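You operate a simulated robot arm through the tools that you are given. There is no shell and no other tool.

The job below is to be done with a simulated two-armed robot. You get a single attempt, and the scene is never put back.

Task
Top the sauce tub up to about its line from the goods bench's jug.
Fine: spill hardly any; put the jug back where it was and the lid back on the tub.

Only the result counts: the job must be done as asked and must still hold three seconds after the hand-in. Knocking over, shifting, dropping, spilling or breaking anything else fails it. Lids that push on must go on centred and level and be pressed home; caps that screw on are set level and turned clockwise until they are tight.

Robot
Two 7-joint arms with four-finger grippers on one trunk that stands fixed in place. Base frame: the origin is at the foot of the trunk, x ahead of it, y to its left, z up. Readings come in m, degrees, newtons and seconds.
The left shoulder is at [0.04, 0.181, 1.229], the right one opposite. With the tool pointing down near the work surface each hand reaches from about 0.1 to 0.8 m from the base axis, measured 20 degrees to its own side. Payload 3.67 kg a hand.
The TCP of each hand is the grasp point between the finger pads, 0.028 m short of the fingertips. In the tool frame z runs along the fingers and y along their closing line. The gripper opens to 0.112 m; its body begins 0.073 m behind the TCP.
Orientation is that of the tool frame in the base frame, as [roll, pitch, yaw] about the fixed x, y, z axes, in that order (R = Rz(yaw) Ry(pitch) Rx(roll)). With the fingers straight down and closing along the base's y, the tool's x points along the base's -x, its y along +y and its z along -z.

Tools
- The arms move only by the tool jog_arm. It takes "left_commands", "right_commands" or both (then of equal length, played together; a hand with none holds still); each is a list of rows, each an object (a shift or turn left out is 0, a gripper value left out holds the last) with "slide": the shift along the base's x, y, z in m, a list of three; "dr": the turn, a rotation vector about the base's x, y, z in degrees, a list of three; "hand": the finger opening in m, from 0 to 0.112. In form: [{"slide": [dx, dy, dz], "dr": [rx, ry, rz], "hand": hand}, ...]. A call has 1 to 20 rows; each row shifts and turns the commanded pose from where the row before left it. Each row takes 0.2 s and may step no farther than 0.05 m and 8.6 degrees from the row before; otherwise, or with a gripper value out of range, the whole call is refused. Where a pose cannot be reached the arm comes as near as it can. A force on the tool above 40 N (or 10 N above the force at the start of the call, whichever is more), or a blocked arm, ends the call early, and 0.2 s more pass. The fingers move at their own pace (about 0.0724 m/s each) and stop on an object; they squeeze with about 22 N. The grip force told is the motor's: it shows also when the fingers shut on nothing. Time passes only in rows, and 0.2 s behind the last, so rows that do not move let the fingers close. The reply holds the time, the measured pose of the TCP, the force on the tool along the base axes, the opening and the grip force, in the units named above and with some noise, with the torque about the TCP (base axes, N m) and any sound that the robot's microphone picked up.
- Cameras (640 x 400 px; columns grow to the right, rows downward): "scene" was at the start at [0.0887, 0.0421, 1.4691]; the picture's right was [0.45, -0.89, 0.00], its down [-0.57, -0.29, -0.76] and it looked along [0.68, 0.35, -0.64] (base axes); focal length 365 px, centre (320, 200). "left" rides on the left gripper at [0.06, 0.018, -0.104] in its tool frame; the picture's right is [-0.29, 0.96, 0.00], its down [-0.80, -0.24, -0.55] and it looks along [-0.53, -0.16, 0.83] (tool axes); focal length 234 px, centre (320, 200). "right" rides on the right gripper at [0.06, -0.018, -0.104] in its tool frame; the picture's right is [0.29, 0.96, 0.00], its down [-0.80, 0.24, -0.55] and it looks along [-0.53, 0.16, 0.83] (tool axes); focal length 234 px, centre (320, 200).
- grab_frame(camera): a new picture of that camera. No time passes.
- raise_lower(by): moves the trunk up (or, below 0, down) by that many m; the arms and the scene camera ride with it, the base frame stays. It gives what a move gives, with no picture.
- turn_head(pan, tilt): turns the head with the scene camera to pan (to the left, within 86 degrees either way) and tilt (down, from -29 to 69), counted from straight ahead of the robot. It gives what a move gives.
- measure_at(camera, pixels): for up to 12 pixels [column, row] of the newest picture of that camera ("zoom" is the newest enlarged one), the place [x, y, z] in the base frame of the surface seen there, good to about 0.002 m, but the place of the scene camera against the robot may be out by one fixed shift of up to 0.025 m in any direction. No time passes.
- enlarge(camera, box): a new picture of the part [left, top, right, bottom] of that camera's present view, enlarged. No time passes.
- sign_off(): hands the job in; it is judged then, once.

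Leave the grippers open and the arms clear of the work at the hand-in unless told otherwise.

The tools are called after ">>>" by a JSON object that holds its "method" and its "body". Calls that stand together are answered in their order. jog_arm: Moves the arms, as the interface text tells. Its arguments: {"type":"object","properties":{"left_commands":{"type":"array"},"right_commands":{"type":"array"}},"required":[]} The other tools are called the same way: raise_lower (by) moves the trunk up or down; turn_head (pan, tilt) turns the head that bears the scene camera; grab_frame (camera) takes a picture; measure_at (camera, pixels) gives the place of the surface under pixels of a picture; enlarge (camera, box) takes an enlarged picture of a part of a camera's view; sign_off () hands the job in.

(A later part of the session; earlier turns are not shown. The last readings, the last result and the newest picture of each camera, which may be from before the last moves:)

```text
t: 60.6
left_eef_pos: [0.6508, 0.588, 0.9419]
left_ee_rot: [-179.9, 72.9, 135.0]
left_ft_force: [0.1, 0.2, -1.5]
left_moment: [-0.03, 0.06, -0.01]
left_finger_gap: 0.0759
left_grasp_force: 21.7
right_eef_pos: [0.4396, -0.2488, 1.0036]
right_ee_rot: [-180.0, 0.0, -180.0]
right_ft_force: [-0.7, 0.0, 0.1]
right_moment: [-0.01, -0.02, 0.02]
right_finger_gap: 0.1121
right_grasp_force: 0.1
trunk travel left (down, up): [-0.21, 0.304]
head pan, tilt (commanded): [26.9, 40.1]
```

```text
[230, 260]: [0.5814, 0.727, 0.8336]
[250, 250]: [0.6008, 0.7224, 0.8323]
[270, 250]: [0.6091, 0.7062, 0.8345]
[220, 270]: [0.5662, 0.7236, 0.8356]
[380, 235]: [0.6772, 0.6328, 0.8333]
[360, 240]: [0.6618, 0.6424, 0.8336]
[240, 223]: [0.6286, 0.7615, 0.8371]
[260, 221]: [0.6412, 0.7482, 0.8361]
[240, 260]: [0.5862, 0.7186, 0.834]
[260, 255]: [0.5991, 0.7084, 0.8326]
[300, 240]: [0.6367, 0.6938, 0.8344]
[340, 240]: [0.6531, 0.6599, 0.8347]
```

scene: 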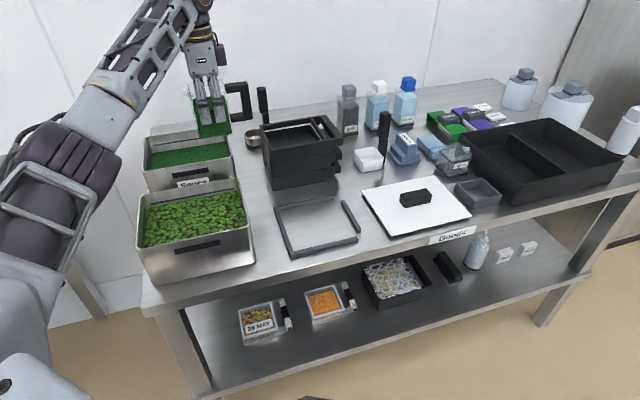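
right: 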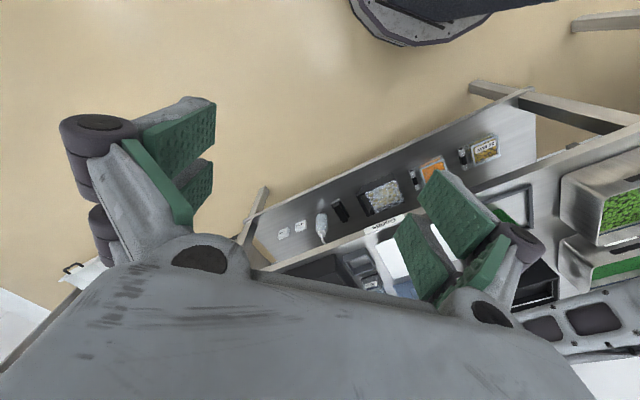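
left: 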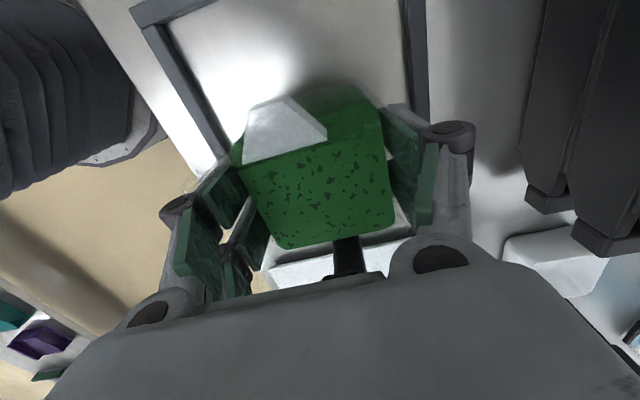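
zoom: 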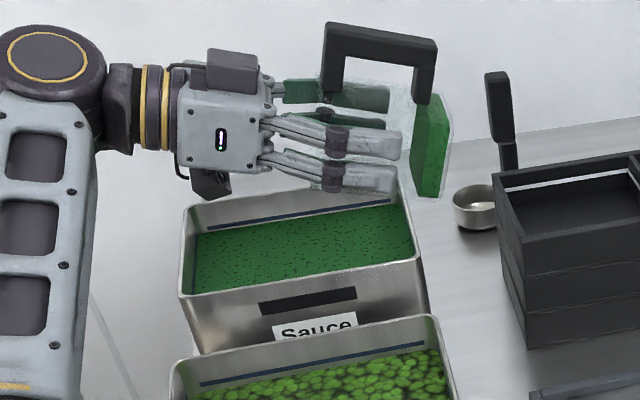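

The level is about 0.8338, just below the line, with about 3 mm missing. I'll take a close look at the back wall and tilt 2.5° more.

>>> {"method": "jog_arm", "body": {"left_commands": [{"dr": [-1.06, -1.06, 0]}, {}, {}, {"dr": [-0.707, -0.707, 0]}, {}, {}, {}, {}, {}, {}, {}, {}, {}, {}]}}

>>> {"method": "enlarge", "body": {"camera": "scene", "box": [155, 120, 235, 180]}}

>>> {"method": "measure_at", "body": {"camera": "zoom", "pixels": [[200, 250], [250, 250], [150, 280], [300, 230], [400, 220], [350, 240], [200, 200], [250, 192], [180, 260], [280, 250], [450, 200], [400, 180]]}}

```text
t: 63.6
left_eef_pos: [0.6511, 0.5888, 0.9413]
left_ee_rot: [-179.9, 75.4, 135.1]
left_ft_force: [-0.2, 0.1, -1.7]
left_moment: [-0.01, 0.0, 0.0]
left_finger_gap: 0.0759
left_grasp_force: 22.2
right_eef_pos: [0.4408, -0.2473, 1.0046]
right_ee_rot: [180.0, 0.0, 180.0]
right_ft_force: [0.8, 0.2, 0.0]
right_moment: [0.0, 0.0, 0.01]
right_finger_gap: 0.1119
right_grasp_force: 0.0
trunk travel left (down, up): [-0.21, 0.304]
head pan, tilt (commanded): [26.9, 40.1]
```

```text
6.67 times, centred on (195, 150) of scene
```

zoom: 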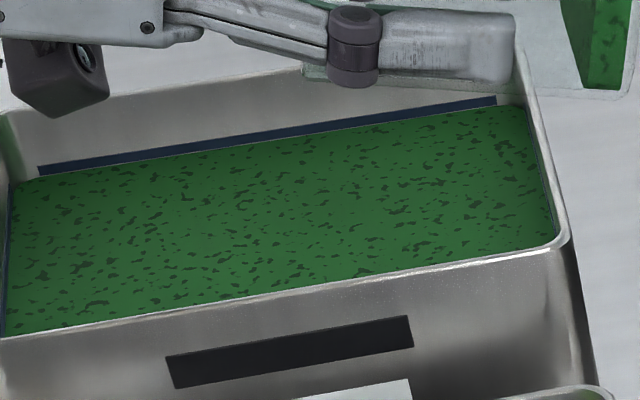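

```text
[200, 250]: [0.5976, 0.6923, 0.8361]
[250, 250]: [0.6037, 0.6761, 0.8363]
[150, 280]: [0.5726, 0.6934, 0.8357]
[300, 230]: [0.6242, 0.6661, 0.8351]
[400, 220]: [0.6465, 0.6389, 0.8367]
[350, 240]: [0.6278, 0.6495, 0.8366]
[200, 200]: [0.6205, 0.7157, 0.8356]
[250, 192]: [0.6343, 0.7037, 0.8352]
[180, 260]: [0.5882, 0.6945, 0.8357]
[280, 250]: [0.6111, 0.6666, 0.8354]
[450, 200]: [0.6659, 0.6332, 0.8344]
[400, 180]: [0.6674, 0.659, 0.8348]
```

The sauce now touches the lower edge of the blue line, with level about 0.8356 against a line centre of about 0.837. One more small step of 1.5° will bring it onto the line.

>>> {"method": "jog_arm", "body": {"left_commands": [{"dr": [-1.06, -1.06, 0]}, {}, {}, {}, {}, {}, {}, {}, {}]}}

>>> {"method": "enlarge", "body": {"camera": "scene", "box": [155, 120, 235, 180]}}

>>> {"method": "measure_at", "body": {"camera": "zoom", "pixels": [[200, 250], [250, 250], [150, 280], [300, 230], [400, 220], [350, 240], [200, 200], [250, 192], [180, 260], [280, 250], [450, 200], [400, 180]]}}

```text
t: 65.6
left_eef_pos: [0.6519, 0.5886, 0.9416]
left_ee_rot: [-180.0, 76.9, 135.1]
left_ft_force: [0.4, 0.3, -1.7]
left_moment: [0.03, 0.04, 0.01]
left_finger_gap: 0.0758
left_grasp_force: 21.3
right_eef_pos: [0.4408, -0.2483, 1.0036]
right_ee_rot: [-180.0, 0.0, -180.0]
right_ft_force: [0.5, -0.4, 0.6]
right_moment: [0.01, 0.04, 0.0]
right_finger_gap: 0.1122
right_grasp_force: 0.2
trunk travel left (down, up): [-0.21, 0.304]
head pan, tilt (commanded): [26.9, 40.1]
```

```text
6.67 times, centred on (195, 150) of scene
```

zoom: 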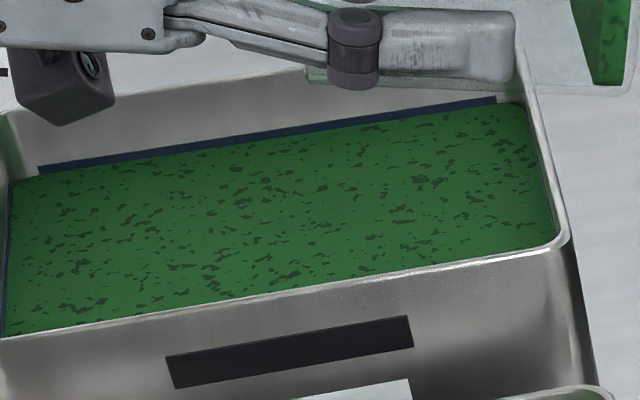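

```text
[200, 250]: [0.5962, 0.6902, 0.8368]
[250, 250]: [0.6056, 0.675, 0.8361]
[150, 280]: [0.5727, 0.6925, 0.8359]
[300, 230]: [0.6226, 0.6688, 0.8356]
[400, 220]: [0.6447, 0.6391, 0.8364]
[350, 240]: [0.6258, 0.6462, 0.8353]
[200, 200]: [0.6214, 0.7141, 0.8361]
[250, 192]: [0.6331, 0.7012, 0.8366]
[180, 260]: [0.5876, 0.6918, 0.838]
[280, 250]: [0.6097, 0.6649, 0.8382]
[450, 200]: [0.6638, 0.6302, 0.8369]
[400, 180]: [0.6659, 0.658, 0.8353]
```

The level is about 0.8365, right on the blue line. I stop here and turn the jug back upright, by 77° in total, rising 15 mm.

>>> {"method": "jog_arm", "body": {"left_commands": [{"dr": [5.4447, 5.4447, 0]}, {"dr": [5.4447, 5.4447, 0]}, {"dr": [5.4447, 5.4447, 0], "slide": [0, 0, 0.003]}, {"dr": [5.4447, 5.4447, 0], "slide": [0, 0, 0.003]}, {"dr": [5.4447, 5.4447, 0], "slide": [0, 0, 0.003]}, {"dr": [5.4447, 5.4447, 0], "slide": [0, 0, 0.003]}, {"dr": [5.4447, 5.4447, 0], "slide": [0, 0, 0.003]}, {"dr": [5.4447, 5.4447, 0]}, {"dr": [5.4447, 5.4447, 0]}, {"dr": [5.4447, 5.4447, 0]}, {}, {}]}}

>>> {"method": "grab_frame", "body": {"camera": "scene"}}

>>> {"method": "enlarge", "body": {"camera": "scene", "box": [120, 60, 270, 210]}}

>>> {"method": "measure_at", "body": {"camera": "zoom", "pixels": [[240, 245], [280, 240], [260, 260], [320, 240], [350, 235], [230, 260], [300, 250], [220, 270], [380, 240]]}}

```text
t: 68.2
left_eef_pos: [0.6508, 0.5891, 0.9574]
left_ee_rot: [180.0, -0.1, 134.9]
left_ft_force: [-0.6, -0.1, -2.2]
left_moment: [0.01, -0.03, 0.01]
left_finger_gap: 0.0759
left_grasp_force: 22.3
right_eef_pos: [0.4411, -0.2482, 1.0035]
right_ee_rot: [180.0, 0.0, -180.0]
right_ft_force: [-0.2, -0.1, -0.3]
right_moment: [0.0, 0.01, 0.0]
right_finger_gap: 0.1121
right_grasp_force: 0.1
trunk travel left (down, up): [-0.21, 0.304]
head pan, tilt (commanded): [26.9, 40.1]
```

```text
taken
```

scene: 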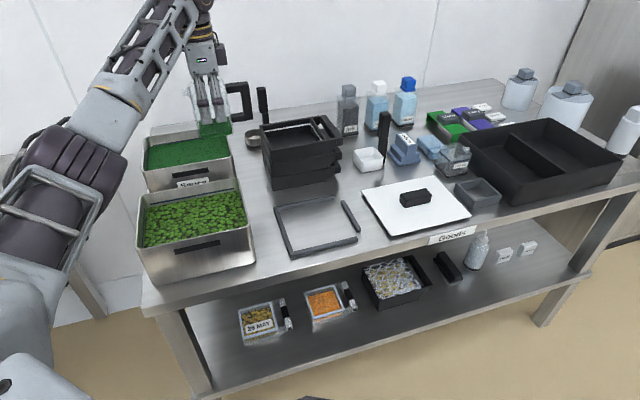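

```text
2.67 times, centred on (195, 135) of scene
```

zoom: 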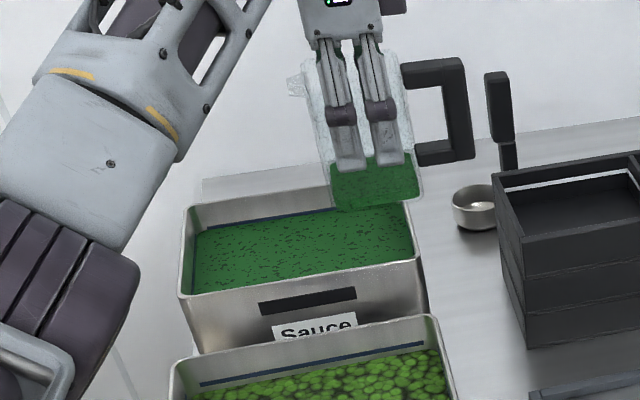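

```text
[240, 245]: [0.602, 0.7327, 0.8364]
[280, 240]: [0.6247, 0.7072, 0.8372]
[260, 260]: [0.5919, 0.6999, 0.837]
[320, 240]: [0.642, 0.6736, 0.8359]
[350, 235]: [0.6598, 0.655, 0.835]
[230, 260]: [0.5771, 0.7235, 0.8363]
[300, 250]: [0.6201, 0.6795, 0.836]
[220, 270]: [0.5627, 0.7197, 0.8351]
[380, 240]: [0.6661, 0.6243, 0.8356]
```

The tub stays at the line and nothing is spilled. I'll carry the jug back along the same path, by (-0.0126, -0.2915), to above its frame.

>>> {"method": "jog_arm", "body": {"left_commands": [{"slide": [-0.0005, -0.009, 0]}, {"slide": [-0.001, -0.018, 0]}, {"slide": [-0.0012, -0.0265, 0]}, {"slide": [-0.0012, -0.03, 0]}, {"slide": [-0.0012, -0.03, 0]}, {"slide": [-0.0012, -0.03, 0]}, {"slide": [-0.0012, -0.03, 0]}, {"slide": [-0.0012, -0.03, 0]}, {"slide": [-0.0012, -0.03, 0]}, {"slide": [-0.0012, -0.028, 0]}, {"slide": [-0.001, -0.02, 0]}, {"slide": [-0.0005, -0.01, 0]}, {}, {"slide": [0, 0, -0.035]}, {"slide": [0, 0, -0.035]}, {"slide": [0, 0, -0.03]}, {"slide": [0, 0, -0.02]}, {}]}}

>>> {"method": "enlarge", "body": {"camera": "scene", "box": [260, 120, 400, 270]}}

>>> {"method": "grab_frame", "body": {"camera": "left"}}

```text
t: 72.0
left_eef_pos: [0.6393, 0.2974, 0.8367]
left_ee_rot: [-180.0, 0.0, 135.0]
left_ft_force: [-0.2, -0.4, -1.2]
left_moment: [0.03, 0.01, 0.0]
left_finger_gap: 0.0756
left_grasp_force: 22.2
right_eef_pos: [0.4404, -0.2475, 1.0034]
right_ee_rot: [180.0, 0.1, -180.0]
right_ft_force: [-0.5, 0.4, 0.3]
right_moment: [-0.02, 0.0, 0.0]
right_finger_gap: 0.1121
right_grasp_force: 0.0
trunk travel left (down, up): [-0.21, 0.304]
head pan, tilt (commanded): [26.9, 40.1]
```

```text
2.67 times, centred on (330, 195) of scene
```

zoom: 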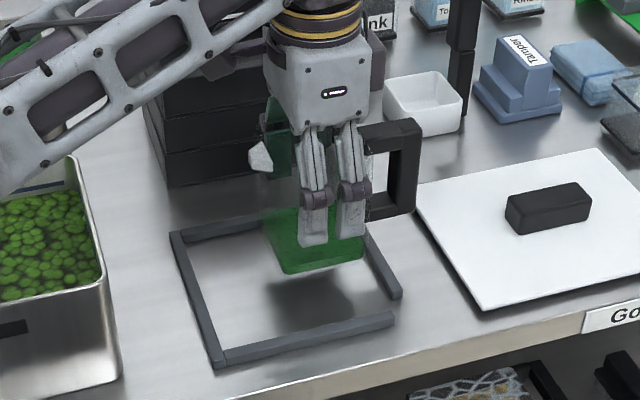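

```text
taken
```

left: 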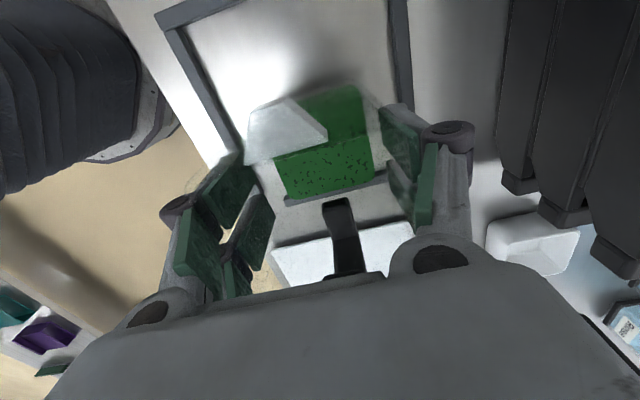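

The jug is back above its frame with its bottom about 3 cm up. I'll check its sideways position by measuring the spout and handle against their original places (spout ≈(0.603, 0.334), handle end ≈(0.695, 0.242)).

>>> {"method": "measure_at", "body": {"camera": "zoom", "pixels": [[405, 125], [385, 130], [412, 130], [257, 158], [250, 160], [410, 210], [400, 120], [370, 130]]}}

>>> {"method": "measure_at", "body": {"camera": "left", "pixels": [[262, 108], [280, 100], [290, 98], [327, 205], [348, 202], [335, 230], [355, 228], [250, 160], [322, 140]]}}

```text
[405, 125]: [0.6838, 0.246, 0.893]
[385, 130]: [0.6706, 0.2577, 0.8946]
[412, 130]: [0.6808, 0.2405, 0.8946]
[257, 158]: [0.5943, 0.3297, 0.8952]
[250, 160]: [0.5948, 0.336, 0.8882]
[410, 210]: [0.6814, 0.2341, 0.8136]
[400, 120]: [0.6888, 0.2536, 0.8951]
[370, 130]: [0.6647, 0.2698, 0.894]
```

```text
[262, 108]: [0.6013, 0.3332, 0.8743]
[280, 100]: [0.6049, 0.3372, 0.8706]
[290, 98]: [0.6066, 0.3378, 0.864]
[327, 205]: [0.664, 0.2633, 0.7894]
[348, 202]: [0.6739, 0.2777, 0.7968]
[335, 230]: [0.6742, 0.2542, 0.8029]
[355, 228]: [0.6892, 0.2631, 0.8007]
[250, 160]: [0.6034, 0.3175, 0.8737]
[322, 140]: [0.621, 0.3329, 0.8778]
```

Spout and handle match their original places within about 2 mm. The jug must go down about 32 mm. I'll lower 29 mm, then feel for contact.

>>> {"method": "jog_arm", "body": {"left_commands": [{"slide": [0, 0, -0.012]}, {"slide": [0, 0, -0.01]}, {"slide": [0, 0, -0.007]}, {}]}}

>>> {"method": "jog_arm", "body": {"left_commands": [{"slide": [0, 0, -0.0015]}, {"slide": [0, 0, -0.0015]}, {}]}}

```text
t: 73.0
left_eef_pos: [0.6382, 0.2973, 0.8094]
left_ee_rot: [180.0, -0.1, 134.9]
left_ft_force: [0.3, -0.3, -2.1]
left_moment: [0.0, 0.03, -0.04]
left_finger_gap: 0.0761
left_grasp_force: 21.9
right_eef_pos: [0.4409, -0.2488, 1.0025]
right_ee_rot: [179.9, -0.1, 179.9]
right_ft_force: [-0.9, -0.4, -1.0]
right_moment: [0.01, 0.02, 0.0]
right_finger_gap: 0.1121
right_grasp_force: 0.2
trunk travel left (down, up): [-0.21, 0.304]
head pan, tilt (commanded): [26.9, 40.1]
```

```text
t: 73.8
left_eef_pos: [0.6385, 0.2967, 0.8046]
left_ee_rot: [-179.9, -0.1, 134.9]
left_ft_force: [-0.4, 0.5, -1.2]
left_moment: [0.02, -0.03, 0.01]
left_finger_gap: 0.076
left_grasp_force: 21.8
right_eef_pos: [0.4405, -0.2485, 1.0032]
right_ee_rot: [179.9, 0.0, -180.0]
right_ft_force: [0.1, -0.2, -0.2]
right_moment: [-0.02, 0.0, 0.03]
right_finger_gap: 0.1119
right_grasp_force: 0.0
trunk travel left (down, up): [-0.21, 0.304]
head pan, tilt (commanded): [26.9, 40.1]
```

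No clear contact yet: fz is about -1.2 N at z 0.8046. I'll lower in 1 mm steps.

>>> {"method": "jog_arm", "body": {"left_commands": [{"slide": [0, 0, -0.001]}, {}]}}

>>> {"method": "jog_arm", "body": {"left_commands": [{"slide": [0, 0, -0.001]}, {}]}}

>>> {"method": "enlarge", "body": {"camera": "scene", "box": [260, 120, 400, 270]}}

```text
t: 74.4
left_eef_pos: [0.638, 0.2967, 0.8062]
left_ee_rot: [-180.0, 0.0, 135.0]
left_ft_force: [0.8, 0.4, -0.5]
left_moment: [0.09, 0.0, 0.0]
left_finger_gap: 0.0756
left_grasp_force: 21.6
right_eef_pos: [0.441, -0.2487, 1.0034]
right_ee_rot: [180.0, 0.0, -180.0]
right_ft_force: [0.5, 0.4, 0.4]
right_moment: [-0.03, -0.02, 0.02]
right_finger_gap: 0.1122
right_grasp_force: 0.0
trunk travel left (down, up): [-0.21, 0.304]
head pan, tilt (commanded): [26.9, 40.1]
```

```text
t: 75.0
left_eef_pos: [0.6387, 0.2969, 0.8056]
left_ee_rot: [179.9, 0.0, 134.9]
left_ft_force: [3.6, 2.0, 10.0]
left_moment: [0.37, 0.12, -0.12]
left_finger_gap: 0.0757
left_grasp_force: 21.8
right_eef_pos: [0.4405, -0.2479, 1.0031]
right_ee_rot: [179.9, 0.1, 179.9]
right_ft_force: [-0.3, -0.6, 0.0]
right_moment: [-0.02, -0.01, -0.01]
right_finger_gap: 0.1121
right_grasp_force: 0.1
trunk travel left (down, up): [-0.21, 0.304]
head pan, tilt (commanded): [26.9, 40.1]
```

```text
2.67 times, centred on (330, 195) of scene
```

zoom: 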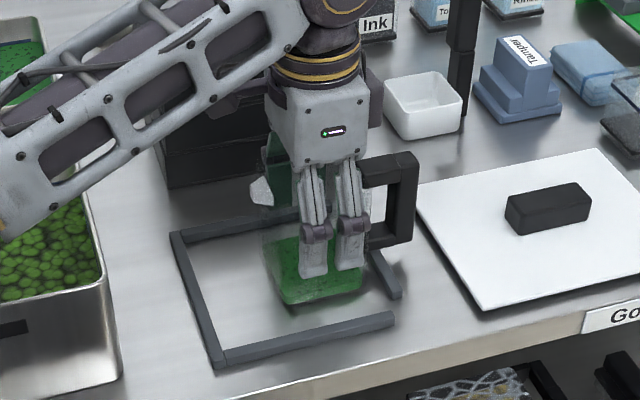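

Contact: fz is +10 N, and in the picture the jug sits in its original place, with the handle top at (400,155) and base corner at (290,305), same as before. I'll ease up 0.7 mm and open the fingers slowly.

>>> {"method": "jog_arm", "body": {"left_commands": [{"slide": [0, 0, 0.0007]}, {}, {"hand": 0.08}, {"hand": 0.085}, {"hand": 0.095}, {"hand": 0.112}, {"hand": 0.112}, {}]}}

>>> {"method": "grab_frame", "body": {"camera": "left"}}

>>> {"method": "enlarge", "body": {"camera": "scene", "box": [260, 120, 400, 270]}}

```text
t: 76.8
left_eef_pos: [0.6365, 0.2965, 0.8053]
left_ee_rot: [-180.0, -0.1, 135.0]
left_ft_force: [-0.5, -0.8, -0.3]
left_moment: [0.03, -0.01, 0.01]
left_finger_gap: 0.1119
left_grasp_force: 0.1
right_eef_pos: [0.4411, -0.2485, 1.0034]
right_ee_rot: [179.9, 0.0, 179.9]
right_ft_force: [-0.1, 0.6, 0.1]
right_moment: [-0.02, 0.01, -0.01]
right_finger_gap: 0.1118
right_grasp_force: 0.1
trunk travel left (down, up): [-0.21, 0.304]
head pan, tilt (commanded): [26.9, 40.1]
```

```text
taken
```

left: 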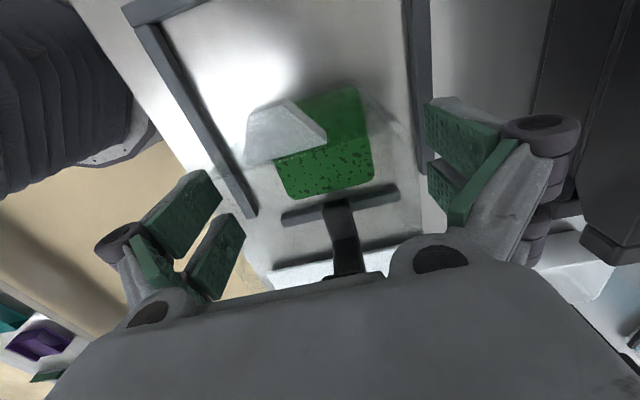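

```text
2.67 times, centred on (330, 195) of scene
```

zoom: 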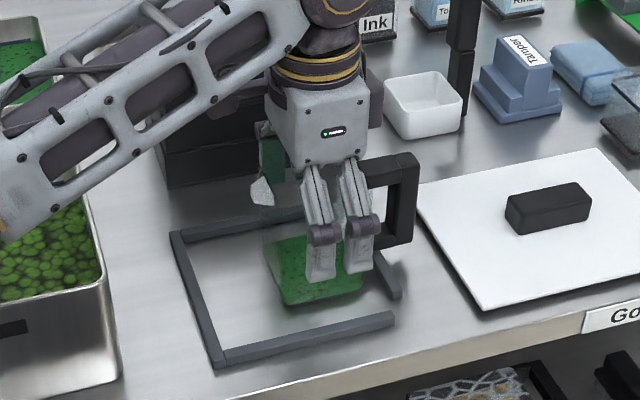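

The jug is released and standing. I'll lift the hand straight up to z≈0.957 and verify the jug's place from the same viewpoint as before.

>>> {"method": "jog_arm", "body": {"left_commands": [{"slide": [0, 0, 0.02]}, {"slide": [0, 0, 0.04]}, {"slide": [0, 0, 0.045]}, {"slide": [0, 0, 0.045]}, {}]}}

>>> {"method": "enlarge", "body": {"camera": "left", "box": [220, 20, 420, 220]}}

>>> {"method": "measure_at", "body": {"camera": "zoom", "pixels": [[282, 102], [300, 100], [350, 358], [376, 352], [335, 290], [362, 283]]}}

```text
t: 78.0
left_eef_pos: [0.6351, 0.299, 0.95]
left_ee_rot: [-180.0, 0.0, 135.1]
left_ft_force: [0.6, 0.3, -0.8]
left_moment: [0.0, 0.02, -0.02]
left_finger_gap: 0.1119
left_grasp_force: 0.1
right_eef_pos: [0.4415, -0.2474, 1.0034]
right_ee_rot: [180.0, 0.0, 180.0]
right_ft_force: [0.0, -1.0, 0.2]
right_moment: [-0.02, 0.01, -0.01]
right_finger_gap: 0.1119
right_grasp_force: 0.1
trunk travel left (down, up): [-0.21, 0.304]
head pan, tilt (commanded): [26.9, 40.1]
```

```text
2.00 times, centred on (320, 120) of left
```

zoom: 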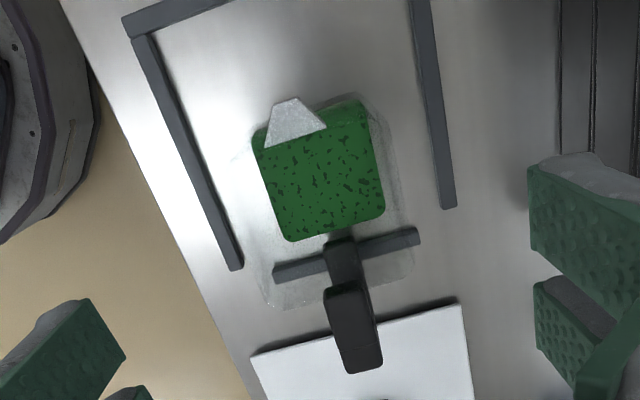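

```text
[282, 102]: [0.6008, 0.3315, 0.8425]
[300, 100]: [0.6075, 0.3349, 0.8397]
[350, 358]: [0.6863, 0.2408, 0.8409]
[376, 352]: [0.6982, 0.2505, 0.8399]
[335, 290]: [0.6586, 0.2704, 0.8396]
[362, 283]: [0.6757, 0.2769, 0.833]
```

The jug is back within about 2 mm of its original place. Now the lid: I move along the bench to over it, at about (0.780, 0.140), z 0.95.

>>> {"method": "jog_arm", "body": {"left_commands": [{"slide": [0.0145, -0.0159, 0]}, {"slide": [0.0218, -0.0239, 0]}, {"slide": [0.0291, -0.0318, 0]}, {"slide": [0.0291, -0.0318, 0]}, {"slide": [0.0291, -0.0318, 0]}, {"slide": [0.0218, -0.0239, 0]}, {}]}}

>>> {"method": "raise_lower", "body": {"by": -0.05}}

>>> {"method": "grab_frame", "body": {"camera": "left"}}

>>> {"method": "grab_frame", "body": {"camera": "scene"}}

```text
t: 79.6
left_eef_pos: [0.7817, 0.1446, 0.9529]
left_ee_rot: [-179.9, 0.1, 135.0]
left_ft_force: [0.1, 1.3, -0.5]
left_moment: [-0.09, 0.06, -0.02]
left_finger_gap: 0.112
left_grasp_force: 0.0
right_eef_pos: [0.4425, -0.2438, 1.0022]
right_ee_rot: [-179.8, -0.1, 180.0]
right_ft_force: [-0.2, 1.4, 0.1]
right_moment: [-0.07, 0.08, 0.02]
right_finger_gap: 0.1119
right_grasp_force: 0.1
trunk travel left (down, up): [-0.21, 0.304]
head pan, tilt (commanded): [26.9, 40.1]
```

```text
t: 80.5
left_eef_pos: [0.7799, 0.1404, 0.9051]
left_ee_rot: [179.9, 0.0, 135.0]
left_ft_force: [0.3, -0.1, 0.0]
left_moment: [-0.01, 0.02, 0.01]
left_finger_gap: 0.1122
left_grasp_force: 0.1
right_eef_pos: [0.4417, -0.2469, 0.9536]
right_ee_rot: [-180.0, 0.0, -180.0]
right_ft_force: [-0.7, 0.4, 0.4]
right_moment: [-0.04, -0.01, 0.0]
right_finger_gap: 0.112
right_grasp_force: 0.1
trunk travel left (down, up): [-0.16, 0.354]
head pan, tilt (commanded): [26.9, 40.1]
```

```text
taken
```

left: 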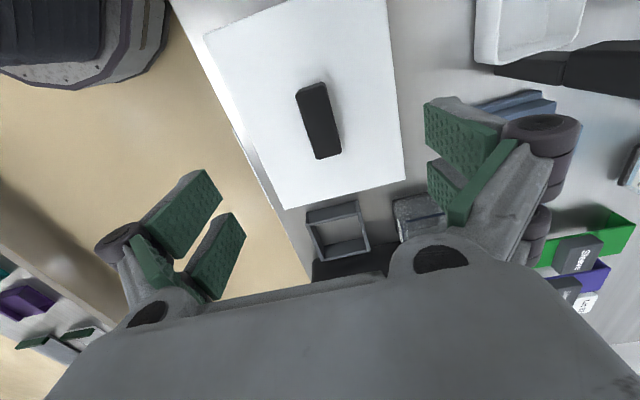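

```text
taken
```

scene: 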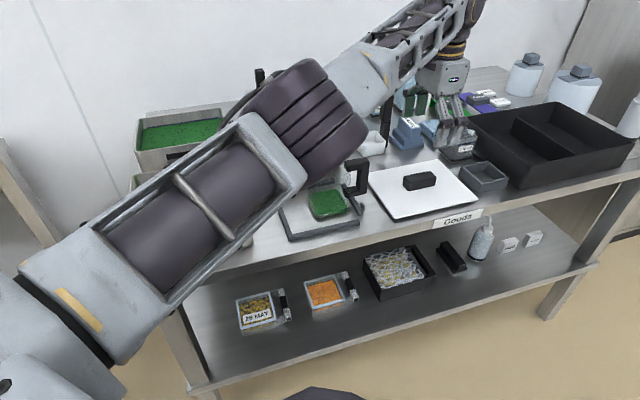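

The hand is at (0.780, 0.140, 0.905) over the lid. I'll measure the knob corners in the left picture, (298,92), (322,85), (338,150), (317,157), and the lid corners.

>>> {"method": "measure_at", "body": {"camera": "left", "pixels": [[299, 93], [322, 86], [338, 150], [318, 156], [318, 118], [206, 40], [285, 207], [402, 179], [260, 110], [370, 110]]}}

```text
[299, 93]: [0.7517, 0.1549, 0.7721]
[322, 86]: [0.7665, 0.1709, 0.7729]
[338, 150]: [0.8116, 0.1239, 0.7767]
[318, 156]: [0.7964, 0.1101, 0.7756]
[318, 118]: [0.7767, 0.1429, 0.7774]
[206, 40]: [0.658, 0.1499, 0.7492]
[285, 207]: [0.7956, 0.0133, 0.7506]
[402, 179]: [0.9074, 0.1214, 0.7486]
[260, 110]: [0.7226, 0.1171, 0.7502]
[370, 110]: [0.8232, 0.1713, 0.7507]
```

The knob centre is at (0.7816, 0.140), within 2 mm of the hand axis. I'll go down 0.118 m to z≈0.787 with open fingers and check.

>>> {"method": "jog_arm", "body": {"left_commands": [{"slide": [0.001, 0, -0.035]}, {"slide": [0, 0, -0.035]}, {"slide": [0, 0, -0.03]}, {"slide": [0, 0, -0.018]}, {}, {}]}}

>>> {"method": "grab_frame", "body": {"camera": "left"}}

```text
t: 81.9
left_eef_pos: [0.7825, 0.1427, 0.7875]
left_ee_rot: [-180.0, -0.2, 135.0]
left_ft_force: [0.1, -0.2, -0.1]
left_moment: [0.04, 0.02, 0.03]
left_finger_gap: 0.1121
left_grasp_force: 0.2
right_eef_pos: [0.4402, -0.249, 0.9538]
right_ee_rot: [179.9, 0.0, 180.0]
right_ft_force: [-0.1, 0.3, -1.1]
right_moment: [0.01, 0.03, 0.01]
right_finger_gap: 0.112
right_grasp_force: 0.0
trunk travel left (down, up): [-0.16, 0.354]
head pan, tilt (commanded): [26.9, 40.1]
```

```text
taken
```

left: 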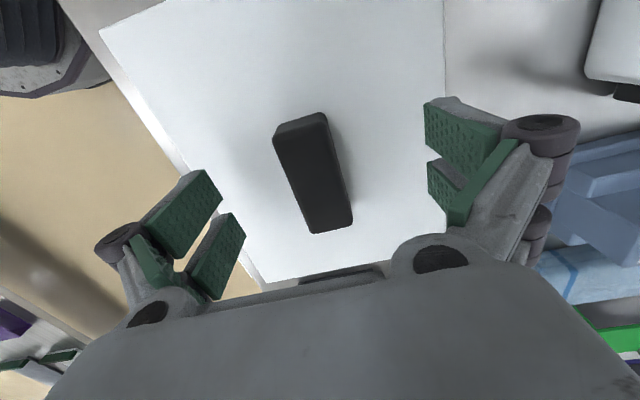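

The knob sits about 3 px left of where it was at the first grip, so the hand is about 2 mm too far back. I'll correct by (-0.0014, -0.0014), go down 4 mm, and close on the knob.

>>> {"method": "jog_arm", "body": {"left_commands": [{"slide": [-0.0014, -0.0014, -0.002]}, {"slide": [0, 0, -0.002]}, {"hand": 0.08}, {"hand": 0.05}, {"hand": 0.03}, {"hand": 0.015}, {"hand": 0.015}, {"hand": 0.015}, {"hand": 0.015}]}}

>>> {"method": "grab_frame", "body": {"camera": "left"}}

```text
t: 83.9
left_eef_pos: [0.7783, 0.1397, 0.7836]
left_ee_rot: [-180.0, 0.0, 135.0]
left_ft_force: [0.3, 0.5, -0.1]
left_moment: [0.04, 0.0, 0.02]
left_finger_gap: 0.0297
left_grasp_force: 22.0
right_eef_pos: [0.4405, -0.2482, 0.9528]
right_ee_rot: [180.0, 0.0, 179.9]
right_ft_force: [0.4, -0.7, 0.4]
right_moment: [0.04, 0.01, -0.02]
right_finger_gap: 0.1116
right_grasp_force: 0.2
trunk travel left (down, up): [-0.16, 0.354]
head pan, tilt (commanded): [26.9, 40.1]
```

```text
taken
```

left: 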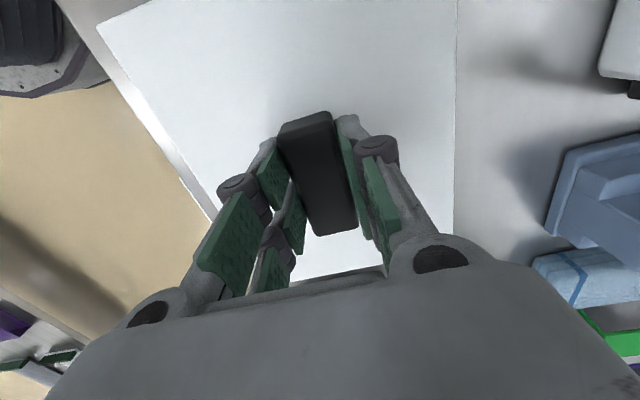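

The lid is gripped just as at first: same view, gap 0.0297. I'll lift it to z≈0.98 and carry it back toward the tub.

>>> {"method": "jog_arm", "body": {"left_commands": [{"slide": [0, 0, 0.01]}, {"slide": [0, 0, 0.03]}, {"slide": [0, 0, 0.04]}, {"slide": [0, 0, 0.045]}, {"slide": [0, 0, 0.045]}, {"slide": [0, 0, 0.03]}, {"slide": [-0.006, 0.02, 0]}, {"slide": [-0.01, 0.033, 0]}, {"slide": [-0.0115, 0.0385, 0]}, {"slide": [-0.0115, 0.0385, 0]}, {"slide": [-0.0115, 0.0385, 0]}, {"slide": [-0.0115, 0.0385, 0]}, {"slide": [-0.0115, 0.0385, 0]}, {"slide": [-0.0115, 0.0385, 0]}, {"slide": [-0.0115, 0.0385, 0]}, {"slide": [-0.0115, 0.0385, 0]}, {"slide": [-0.0115, 0.0385, 0]}, {"slide": [-0.0115, 0.0385, 0]}, {"slide": [-0.0115, 0.0385, 0]}, {}]}}

>>> {"method": "grab_frame", "body": {"camera": "scene"}}

```text
t: 88.1
left_eef_pos: [0.6806, 0.6155, 0.9916]
left_ee_rot: [179.9, -0.1, 134.8]
left_ft_force: [0.1, -0.3, -0.5]
left_moment: [0.01, 0.01, 0.0]
left_finger_gap: 0.0298
left_grasp_force: 22.2
left hand out of reach, approached as far as the arm can: row 5, 6, 7, 8, 9, 10, 11, 12, 13, 14, 17, 18, 19
right_eef_pos: [0.4398, -0.2502, 0.9542]
right_ee_rot: [179.8, 0.0, 180.0]
right_ft_force: [-0.4, -0.1, 0.4]
right_moment: [0.03, -0.03, -0.01]
right_finger_gap: 0.1121
right_grasp_force: 0.2
trunk travel left (down, up): [-0.16, 0.354]
head pan, tilt (commanded): [26.9, 40.1]
```

```text
taken
```

scene: 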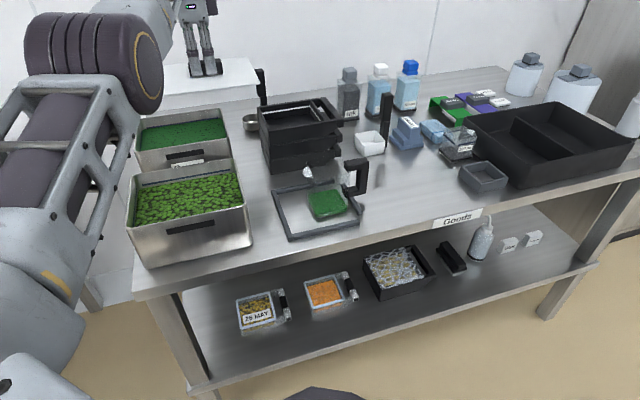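

The hand is at (0.681, 0.616, 0.992), but with the low trunk the arm runs out of reach this high. I'll raise the trunk 0.14 m, which takes the lid up clear of everything, and then lower the hand.

>>> {"method": "raise_lower", "body": {"by": 0.14}}

>>> {"method": "jog_arm", "body": {"left_commands": [{}, {}]}}

>>> {"method": "grab_frame", "body": {"camera": "scene"}}

```text
t: 89.8
left_eef_pos: [0.6797, 0.6162, 1.1301]
left_ee_rot: [-179.8, -0.1, 135.0]
left_ft_force: [1.8, 0.3, -0.8]
left_moment: [0.02, 0.01, -0.02]
left_finger_gap: 0.0297
left_grasp_force: 21.9
right_eef_pos: [0.4408, -0.2473, 1.0927]
right_ee_rot: [179.9, -0.1, -180.0]
right_ft_force: [0.4, -0.3, -0.4]
right_moment: [0.03, -0.01, 0.03]
right_finger_gap: 0.1117
right_grasp_force: 0.1
trunk travel left (down, up): [-0.3, 0.214]
head pan, tilt (commanded): [26.9, 40.1]
```

```text
t: 90.3
left_eef_pos: [0.6797, 0.616, 1.1299]
left_ee_rot: [180.0, -0.1, 134.9]
left_ft_force: [0.6, -0.6, -0.5]
left_moment: [0.0, -0.02, 0.01]
left_finger_gap: 0.03
left_grasp_force: 21.9
right_eef_pos: [0.4415, -0.2496, 1.0931]
right_ee_rot: [179.9, 0.0, 179.9]
right_ft_force: [-0.3, -0.5, -0.4]
right_moment: [-0.03, -0.03, -0.03]
right_finger_gap: 0.1122
right_grasp_force: 0.0
trunk travel left (down, up): [-0.3, 0.214]
head pan, tilt (commanded): [26.9, 40.1]
```

```text
taken
```

scene: 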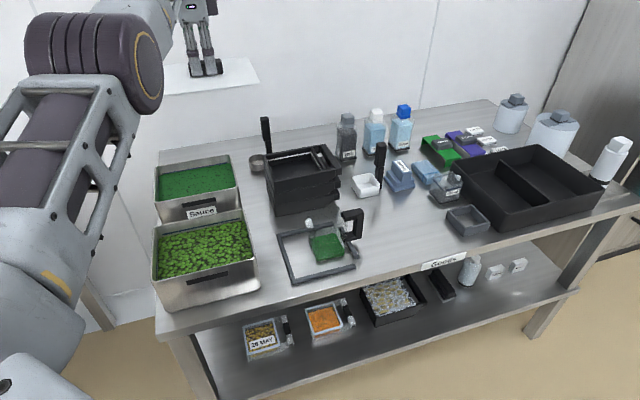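

The lid is clear above. From this higher view I'll check the sauce level against the line once more before covering the tub.

>>> {"method": "enlarge", "body": {"camera": "scene", "box": [150, 150, 250, 225]}}

>>> {"method": "measure_at", "body": {"camera": "zoom", "pixels": [[100, 180], [200, 160], [300, 170], [400, 130], [250, 200], [150, 220], [350, 190], [500, 140], [60, 130], [540, 230], [500, 40], [150, 95]]}}

>>> {"method": "enlarge", "body": {"camera": "scene", "box": [260, 190, 400, 290]}}

```text
5.33 times, centred on (200, 188) of scene
```

zoom: 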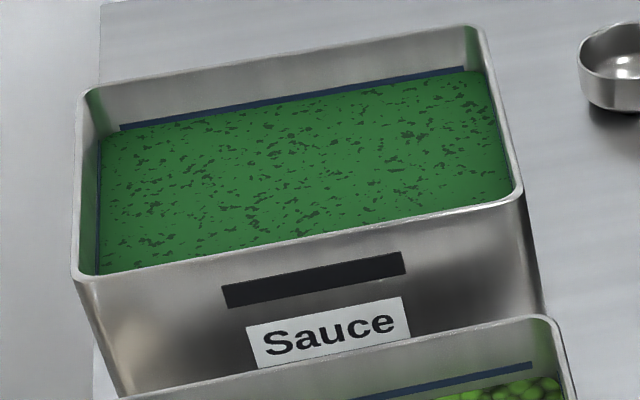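

```text
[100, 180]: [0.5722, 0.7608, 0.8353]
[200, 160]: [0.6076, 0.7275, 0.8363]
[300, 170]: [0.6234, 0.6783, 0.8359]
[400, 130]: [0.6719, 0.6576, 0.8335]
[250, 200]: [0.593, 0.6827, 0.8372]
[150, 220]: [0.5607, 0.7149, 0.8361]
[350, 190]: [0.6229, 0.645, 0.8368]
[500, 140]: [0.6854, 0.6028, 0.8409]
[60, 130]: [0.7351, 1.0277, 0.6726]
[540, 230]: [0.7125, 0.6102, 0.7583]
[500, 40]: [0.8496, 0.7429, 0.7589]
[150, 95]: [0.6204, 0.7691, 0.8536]
```

```text
4.00 times, centred on (330, 240) of scene
```

zoom: 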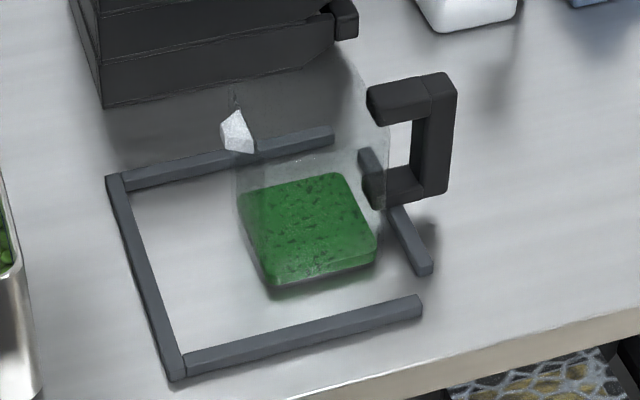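

The sauce edge lies on the blue line and the jug stands in its frame as before. Now I'll lower the lid to above the tub, at about (0.621, 0.6676, 0.96).

>>> {"method": "jog_arm", "body": {"left_commands": [{"slide": [-0.0147, 0.0129, -0.03]}, {"slide": [-0.0147, 0.0129, -0.04]}, {"slide": [-0.0147, 0.0129, -0.04]}, {"slide": [-0.0146, 0.0129, -0.04]}, {"slide": [0, 0, -0.02]}, {}, {}]}}

>>> {"method": "jog_arm", "body": {"left_commands": [{}]}}

>>> {"method": "jog_arm", "body": {"left_commands": [{}]}}

>>> {"method": "grab_frame", "body": {"camera": "scene"}}

```text
t: 92.0
left_eef_pos: [0.6203, 0.6671, 0.9621]
left_ee_rot: [-180.0, -0.2, 135.0]
left_ft_force: [-0.2, -1.0, -2.1]
left_moment: [0.01, -0.02, 0.02]
left_finger_gap: 0.0299
left_grasp_force: 22.2
right_eef_pos: [0.4422, -0.247, 1.0932]
right_ee_rot: [180.0, 0.1, -179.9]
right_ft_force: [-1.1, 0.2, 0.6]
right_moment: [0.0, 0.02, -0.03]
right_finger_gap: 0.112
right_grasp_force: 0.0
trunk travel left (down, up): [-0.3, 0.214]
head pan, tilt (commanded): [26.9, 40.1]
```

```text
t: 92.3
left_eef_pos: [0.6213, 0.6671, 0.9613]
left_ee_rot: [-180.0, 0.0, 135.0]
left_ft_force: [-0.8, -0.5, -1.2]
left_moment: [0.02, 0.02, -0.02]
left_finger_gap: 0.0294
left_grasp_force: 22.1
right_eef_pos: [0.4405, -0.2491, 1.0925]
right_ee_rot: [179.9, 0.0, -180.0]
right_ft_force: [-0.4, 0.5, -0.7]
right_moment: [0.0, 0.02, -0.01]
right_finger_gap: 0.112
right_grasp_force: 0.1
trunk travel left (down, up): [-0.3, 0.214]
head pan, tilt (commanded): [26.9, 40.1]
```

```text
t: 92.8
left_eef_pos: [0.6207, 0.6665, 0.9618]
left_ee_rot: [180.0, 0.0, 135.0]
left_ft_force: [-0.7, -0.1, -1.6]
left_moment: [0.03, -0.04, -0.02]
left_finger_gap: 0.0296
left_grasp_force: 21.9
right_eef_pos: [0.4408, -0.2479, 1.0923]
right_ee_rot: [180.0, 0.0, 180.0]
right_ft_force: [0.5, -0.3, 0.8]
right_moment: [0.02, -0.02, 0.0]
right_finger_gap: 0.1118
right_grasp_force: 0.0
trunk travel left (down, up): [-0.3, 0.214]
head pan, tilt (commanded): [26.9, 40.1]
```

```text
taken
```

scene: 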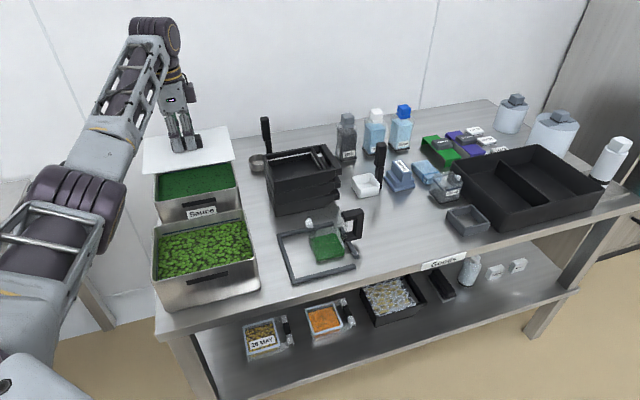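

The pose averages (0.6208, 0.6669, 0.9617). At the first grip it was (0.6211, 0.6680). I'll shift by (+0.0003, +0.001), lower to z≈0.897, with the lid's underside just above the rim, and check alignment.

>>> {"method": "jog_arm", "body": {"left_commands": [{"slide": [0.0003, 0.001, -0.02]}, {"slide": [0, 0, -0.025]}, {"slide": [0, 0, -0.02]}, {}, {}]}}

>>> {"method": "enlarge", "body": {"camera": "scene", "box": [130, 120, 270, 220]}}

>>> {"method": "grab_frame", "body": {"camera": "left"}}

```text
t: 94.0
left_eef_pos: [0.6207, 0.671, 0.8928]
left_ee_rot: [180.0, -0.1, 134.9]
left_ft_force: [0.9, -0.6, -1.3]
left_moment: [0.0, -0.03, 0.03]
left_finger_gap: 0.0297
left_grasp_force: 22.0
right_eef_pos: [0.4412, -0.2479, 1.0927]
right_ee_rot: [180.0, 0.0, 180.0]
right_ft_force: [-0.5, 0.4, 0.5]
right_moment: [-0.04, 0.01, 0.01]
right_finger_gap: 0.1117
right_grasp_force: 0.1
trunk travel left (down, up): [-0.3, 0.214]
head pan, tilt (commanded): [26.9, 40.1]
```

```text
4.00 times, centred on (200, 170) of scene
```

zoom: 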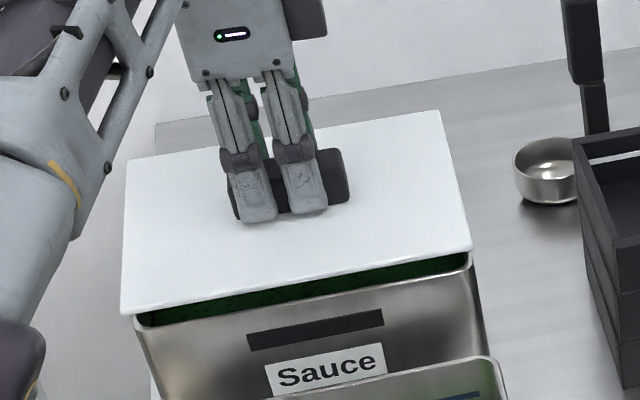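

```text
taken
```

left: 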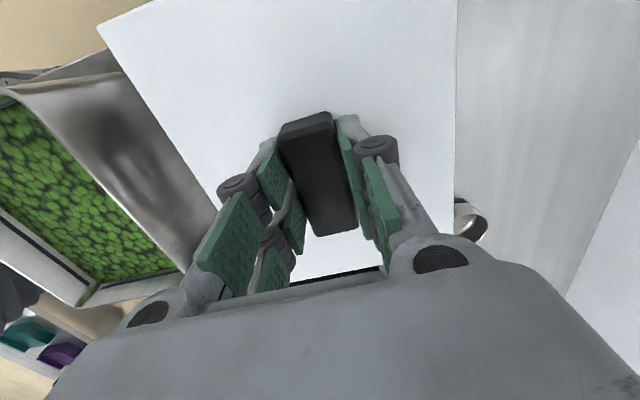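

The reading of y 0.671 may be noise, so I'll take two more still readings before lowering.

>>> {"method": "jog_arm", "body": {"left_commands": [{}]}}

>>> {"method": "jog_arm", "body": {"left_commands": [{}]}}

>>> {"method": "jog_arm", "body": {"left_commands": [{}]}}

>>> {"method": "measure_at", "body": {"camera": "zoom", "pixels": [[124, 310], [467, 248], [135, 318], [470, 262], [438, 114], [130, 168]]}}

```text
t: 94.3
left_eef_pos: [0.6212, 0.6706, 0.8935]
left_ee_rot: [-180.0, -0.1, 135.1]
left_ft_force: [0.2, 0.1, -1.1]
left_moment: [0.01, 0.05, 0.01]
left_finger_gap: 0.0296
left_grasp_force: 22.3
right_eef_pos: [0.4409, -0.2474, 1.0933]
right_ee_rot: [-180.0, 0.0, 179.9]
right_ft_force: [0.1, 0.3, -0.6]
right_moment: [-0.01, -0.01, -0.02]
right_finger_gap: 0.112
right_grasp_force: 0.1
trunk travel left (down, up): [-0.3, 0.214]
head pan, tilt (commanded): [26.9, 40.1]
```

```text
t: 94.8
left_eef_pos: [0.6214, 0.6705, 0.8947]
left_ee_rot: [-180.0, -0.2, 134.9]
left_ft_force: [-0.3, -0.3, -1.4]
left_moment: [-0.03, 0.01, 0.03]
left_finger_gap: 0.0295
left_grasp_force: 22.6
right_eef_pos: [0.4404, -0.2478, 1.092]
right_ee_rot: [-180.0, 0.0, -180.0]
right_ft_force: [-0.2, -0.2, 0.2]
right_moment: [-0.01, -0.01, -0.02]
right_finger_gap: 0.1121
right_grasp_force: 0.0
trunk travel left (down, up): [-0.3, 0.214]
head pan, tilt (commanded): [26.9, 40.1]
```

```text
t: 95.2
left_eef_pos: [0.6214, 0.6714, 0.894]
left_ee_rot: [179.9, -0.1, 135.0]
left_ft_force: [-0.3, -0.6, -0.2]
left_moment: [-0.03, -0.02, 0.03]
left_finger_gap: 0.0297
left_grasp_force: 22.1
right_eef_pos: [0.44, -0.2479, 1.093]
right_ee_rot: [180.0, 0.0, -180.0]
right_ft_force: [0.5, -0.5, -0.2]
right_moment: [-0.04, -0.01, -0.01]
right_finger_gap: 0.1118
right_grasp_force: 0.0
trunk travel left (down, up): [-0.3, 0.214]
head pan, tilt (commanded): [26.9, 40.1]
```

```text
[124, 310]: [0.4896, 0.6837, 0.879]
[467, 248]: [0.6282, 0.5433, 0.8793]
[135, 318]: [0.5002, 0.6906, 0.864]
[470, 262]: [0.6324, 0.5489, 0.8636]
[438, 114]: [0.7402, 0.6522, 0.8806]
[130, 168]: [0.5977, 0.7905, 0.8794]
```

The average is now (0.6212, 0.6709), so y is 3 mm beyond the first grip's 0.668. I'll correct by -0.0029 in y, then look closely at both front corners of the lid against the rim.

>>> {"method": "jog_arm", "body": {"left_commands": [{"slide": [0, -0.0029, 0]}, {}]}}

>>> {"method": "jog_arm", "body": {"left_commands": [{}]}}

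>>> {"method": "jog_arm", "body": {"left_commands": [{}]}}

>>> {"method": "enlarge", "body": {"camera": "scene", "box": [150, 175, 200, 215]}}

>>> {"method": "enlarge", "body": {"camera": "scene", "box": [220, 165, 260, 200]}}

```text
t: 95.8
left_eef_pos: [0.622, 0.6667, 0.8952]
left_ee_rot: [180.0, -0.2, 135.1]
left_ft_force: [0.5, -0.6, -0.1]
left_moment: [-0.01, -0.01, 0.01]
left_finger_gap: 0.0296
left_grasp_force: 22.0
right_eef_pos: [0.4403, -0.2472, 1.0924]
right_ee_rot: [-180.0, 0.0, 180.0]
right_ft_force: [-0.6, 1.0, 0.1]
right_moment: [0.0, 0.01, 0.04]
right_finger_gap: 0.1119
right_grasp_force: 0.0
trunk travel left (down, up): [-0.3, 0.214]
head pan, tilt (commanded): [26.9, 40.1]
```

```text
t: 96.2
left_eef_pos: [0.6207, 0.6672, 0.8931]
left_ee_rot: [-179.9, -0.1, 135.0]
left_ft_force: [-0.7, -0.1, -1.3]
left_moment: [0.01, 0.0, 0.02]
left_finger_gap: 0.0297
left_grasp_force: 22.4
right_eef_pos: [0.4402, -0.248, 1.093]
right_ee_rot: [-180.0, -0.1, -180.0]
right_ft_force: [0.0, 0.2, 0.8]
right_moment: [0.0, -0.02, -0.01]
right_finger_gap: 0.1118
right_grasp_force: 0.0
trunk travel left (down, up): [-0.3, 0.214]
head pan, tilt (commanded): [26.9, 40.1]
```

```text
t: 96.5
left_eef_pos: [0.6221, 0.6669, 0.8945]
left_ee_rot: [-179.9, -0.1, 135.0]
left_ft_force: [0.2, 0.2, -0.7]
left_moment: [0.0, 0.0, -0.01]
left_finger_gap: 0.0296
left_grasp_force: 22.5
right_eef_pos: [0.442, -0.2476, 1.0926]
right_ee_rot: [179.9, 0.0, 180.0]
right_ft_force: [0.0, -0.4, -0.2]
right_moment: [0.02, 0.0, 0.02]
right_finger_gap: 0.1122
right_grasp_force: 0.0
trunk travel left (down, up): [-0.3, 0.214]
head pan, tilt (commanded): [26.9, 40.1]
```

```text
10.00 times, centred on (175, 195) of scene
```

zoom: 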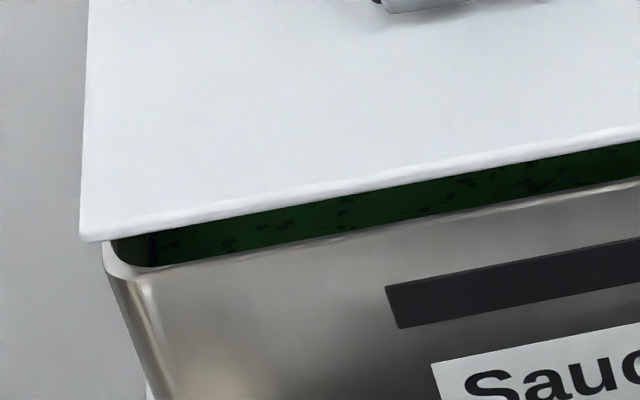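

```text
11.43 times, centred on (240, 182) of scene
```

zoom: 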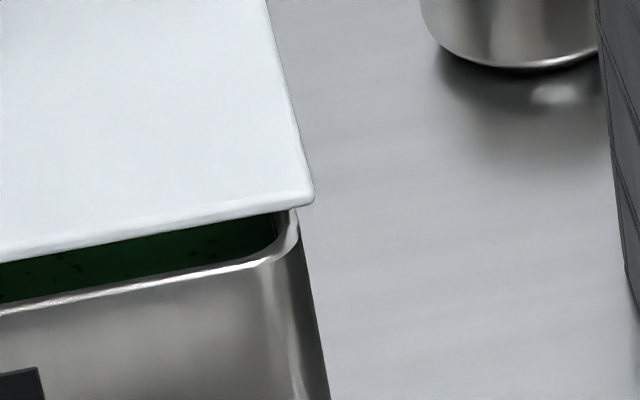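

Both front corners overhang evenly, about 3 mm left and right after allowing for height. I'll lower gently in 2 mm steps and watch the forces for any catch.

>>> {"method": "jog_arm", "body": {"left_commands": [{"slide": [0, 0.0005, -0.002]}, {"slide": [0, 0, -0.002]}, {"slide": [0, 0, -0.002]}, {}]}}

>>> {"method": "enlarge", "body": {"camera": "scene", "box": [130, 120, 270, 220]}}

```text
t: 97.5
left_eef_pos: [0.6213, 0.6661, 0.8895]
left_ee_rot: [-179.9, -0.1, 135.0]
left_ft_force: [-0.7, -0.2, -0.9]
left_moment: [0.0, 0.04, 0.01]
left_finger_gap: 0.0299
left_grasp_force: 22.0
right_eef_pos: [0.4411, -0.2486, 1.0932]
right_ee_rot: [180.0, 0.1, -180.0]
right_ft_force: [0.6, 0.3, 0.7]
right_moment: [0.0, -0.01, 0.0]
right_finger_gap: 0.1123
right_grasp_force: 0.1
trunk travel left (down, up): [-0.3, 0.214]
head pan, tilt (commanded): [26.9, 40.1]
```

```text
4.00 times, centred on (200, 170) of scene
```

zoom: 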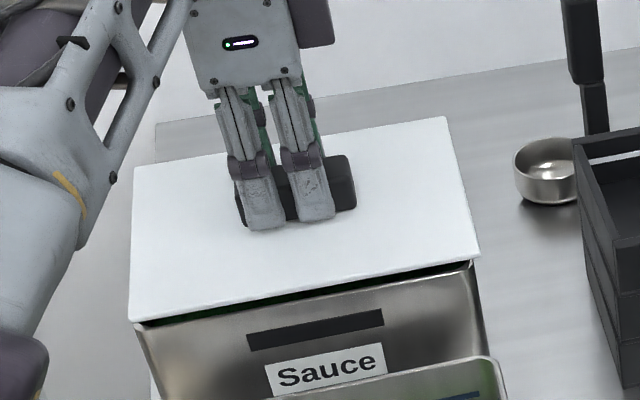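

The forces are quiet. To be sure of side-to-side centring, I'll look closely at both front corners again at this height.

>>> {"method": "enlarge", "body": {"camera": "scene", "box": [150, 175, 200, 215]}}

>>> {"method": "enlarge", "body": {"camera": "scene", "box": [220, 165, 260, 200]}}

>>> {"method": "grab_frame", "body": {"camera": "left"}}

```text
10.00 times, centred on (175, 195) of scene
```

zoom: 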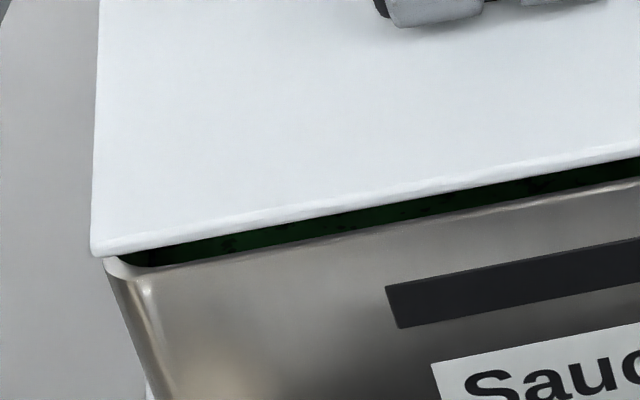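

```text
11.43 times, centred on (240, 182) of scene
```

zoom: 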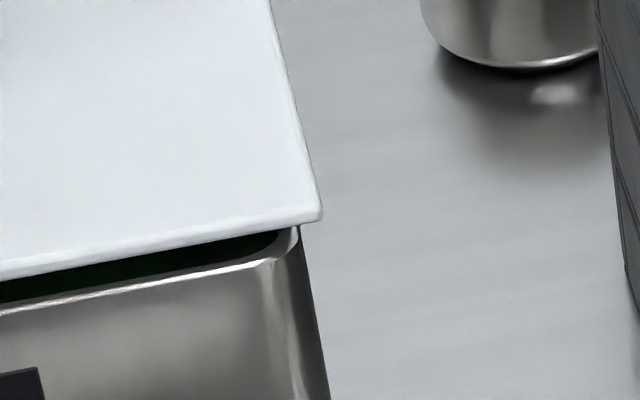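

```text
taken
```

left: 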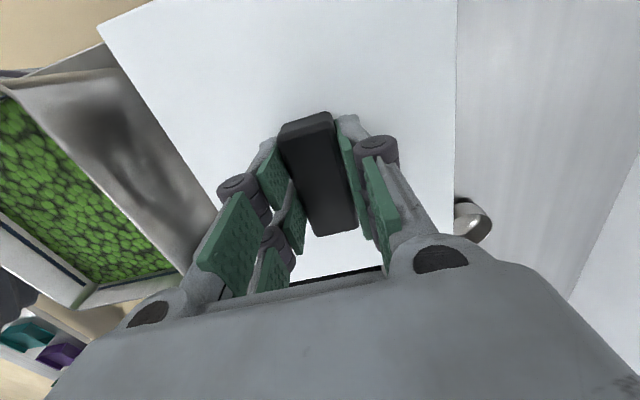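

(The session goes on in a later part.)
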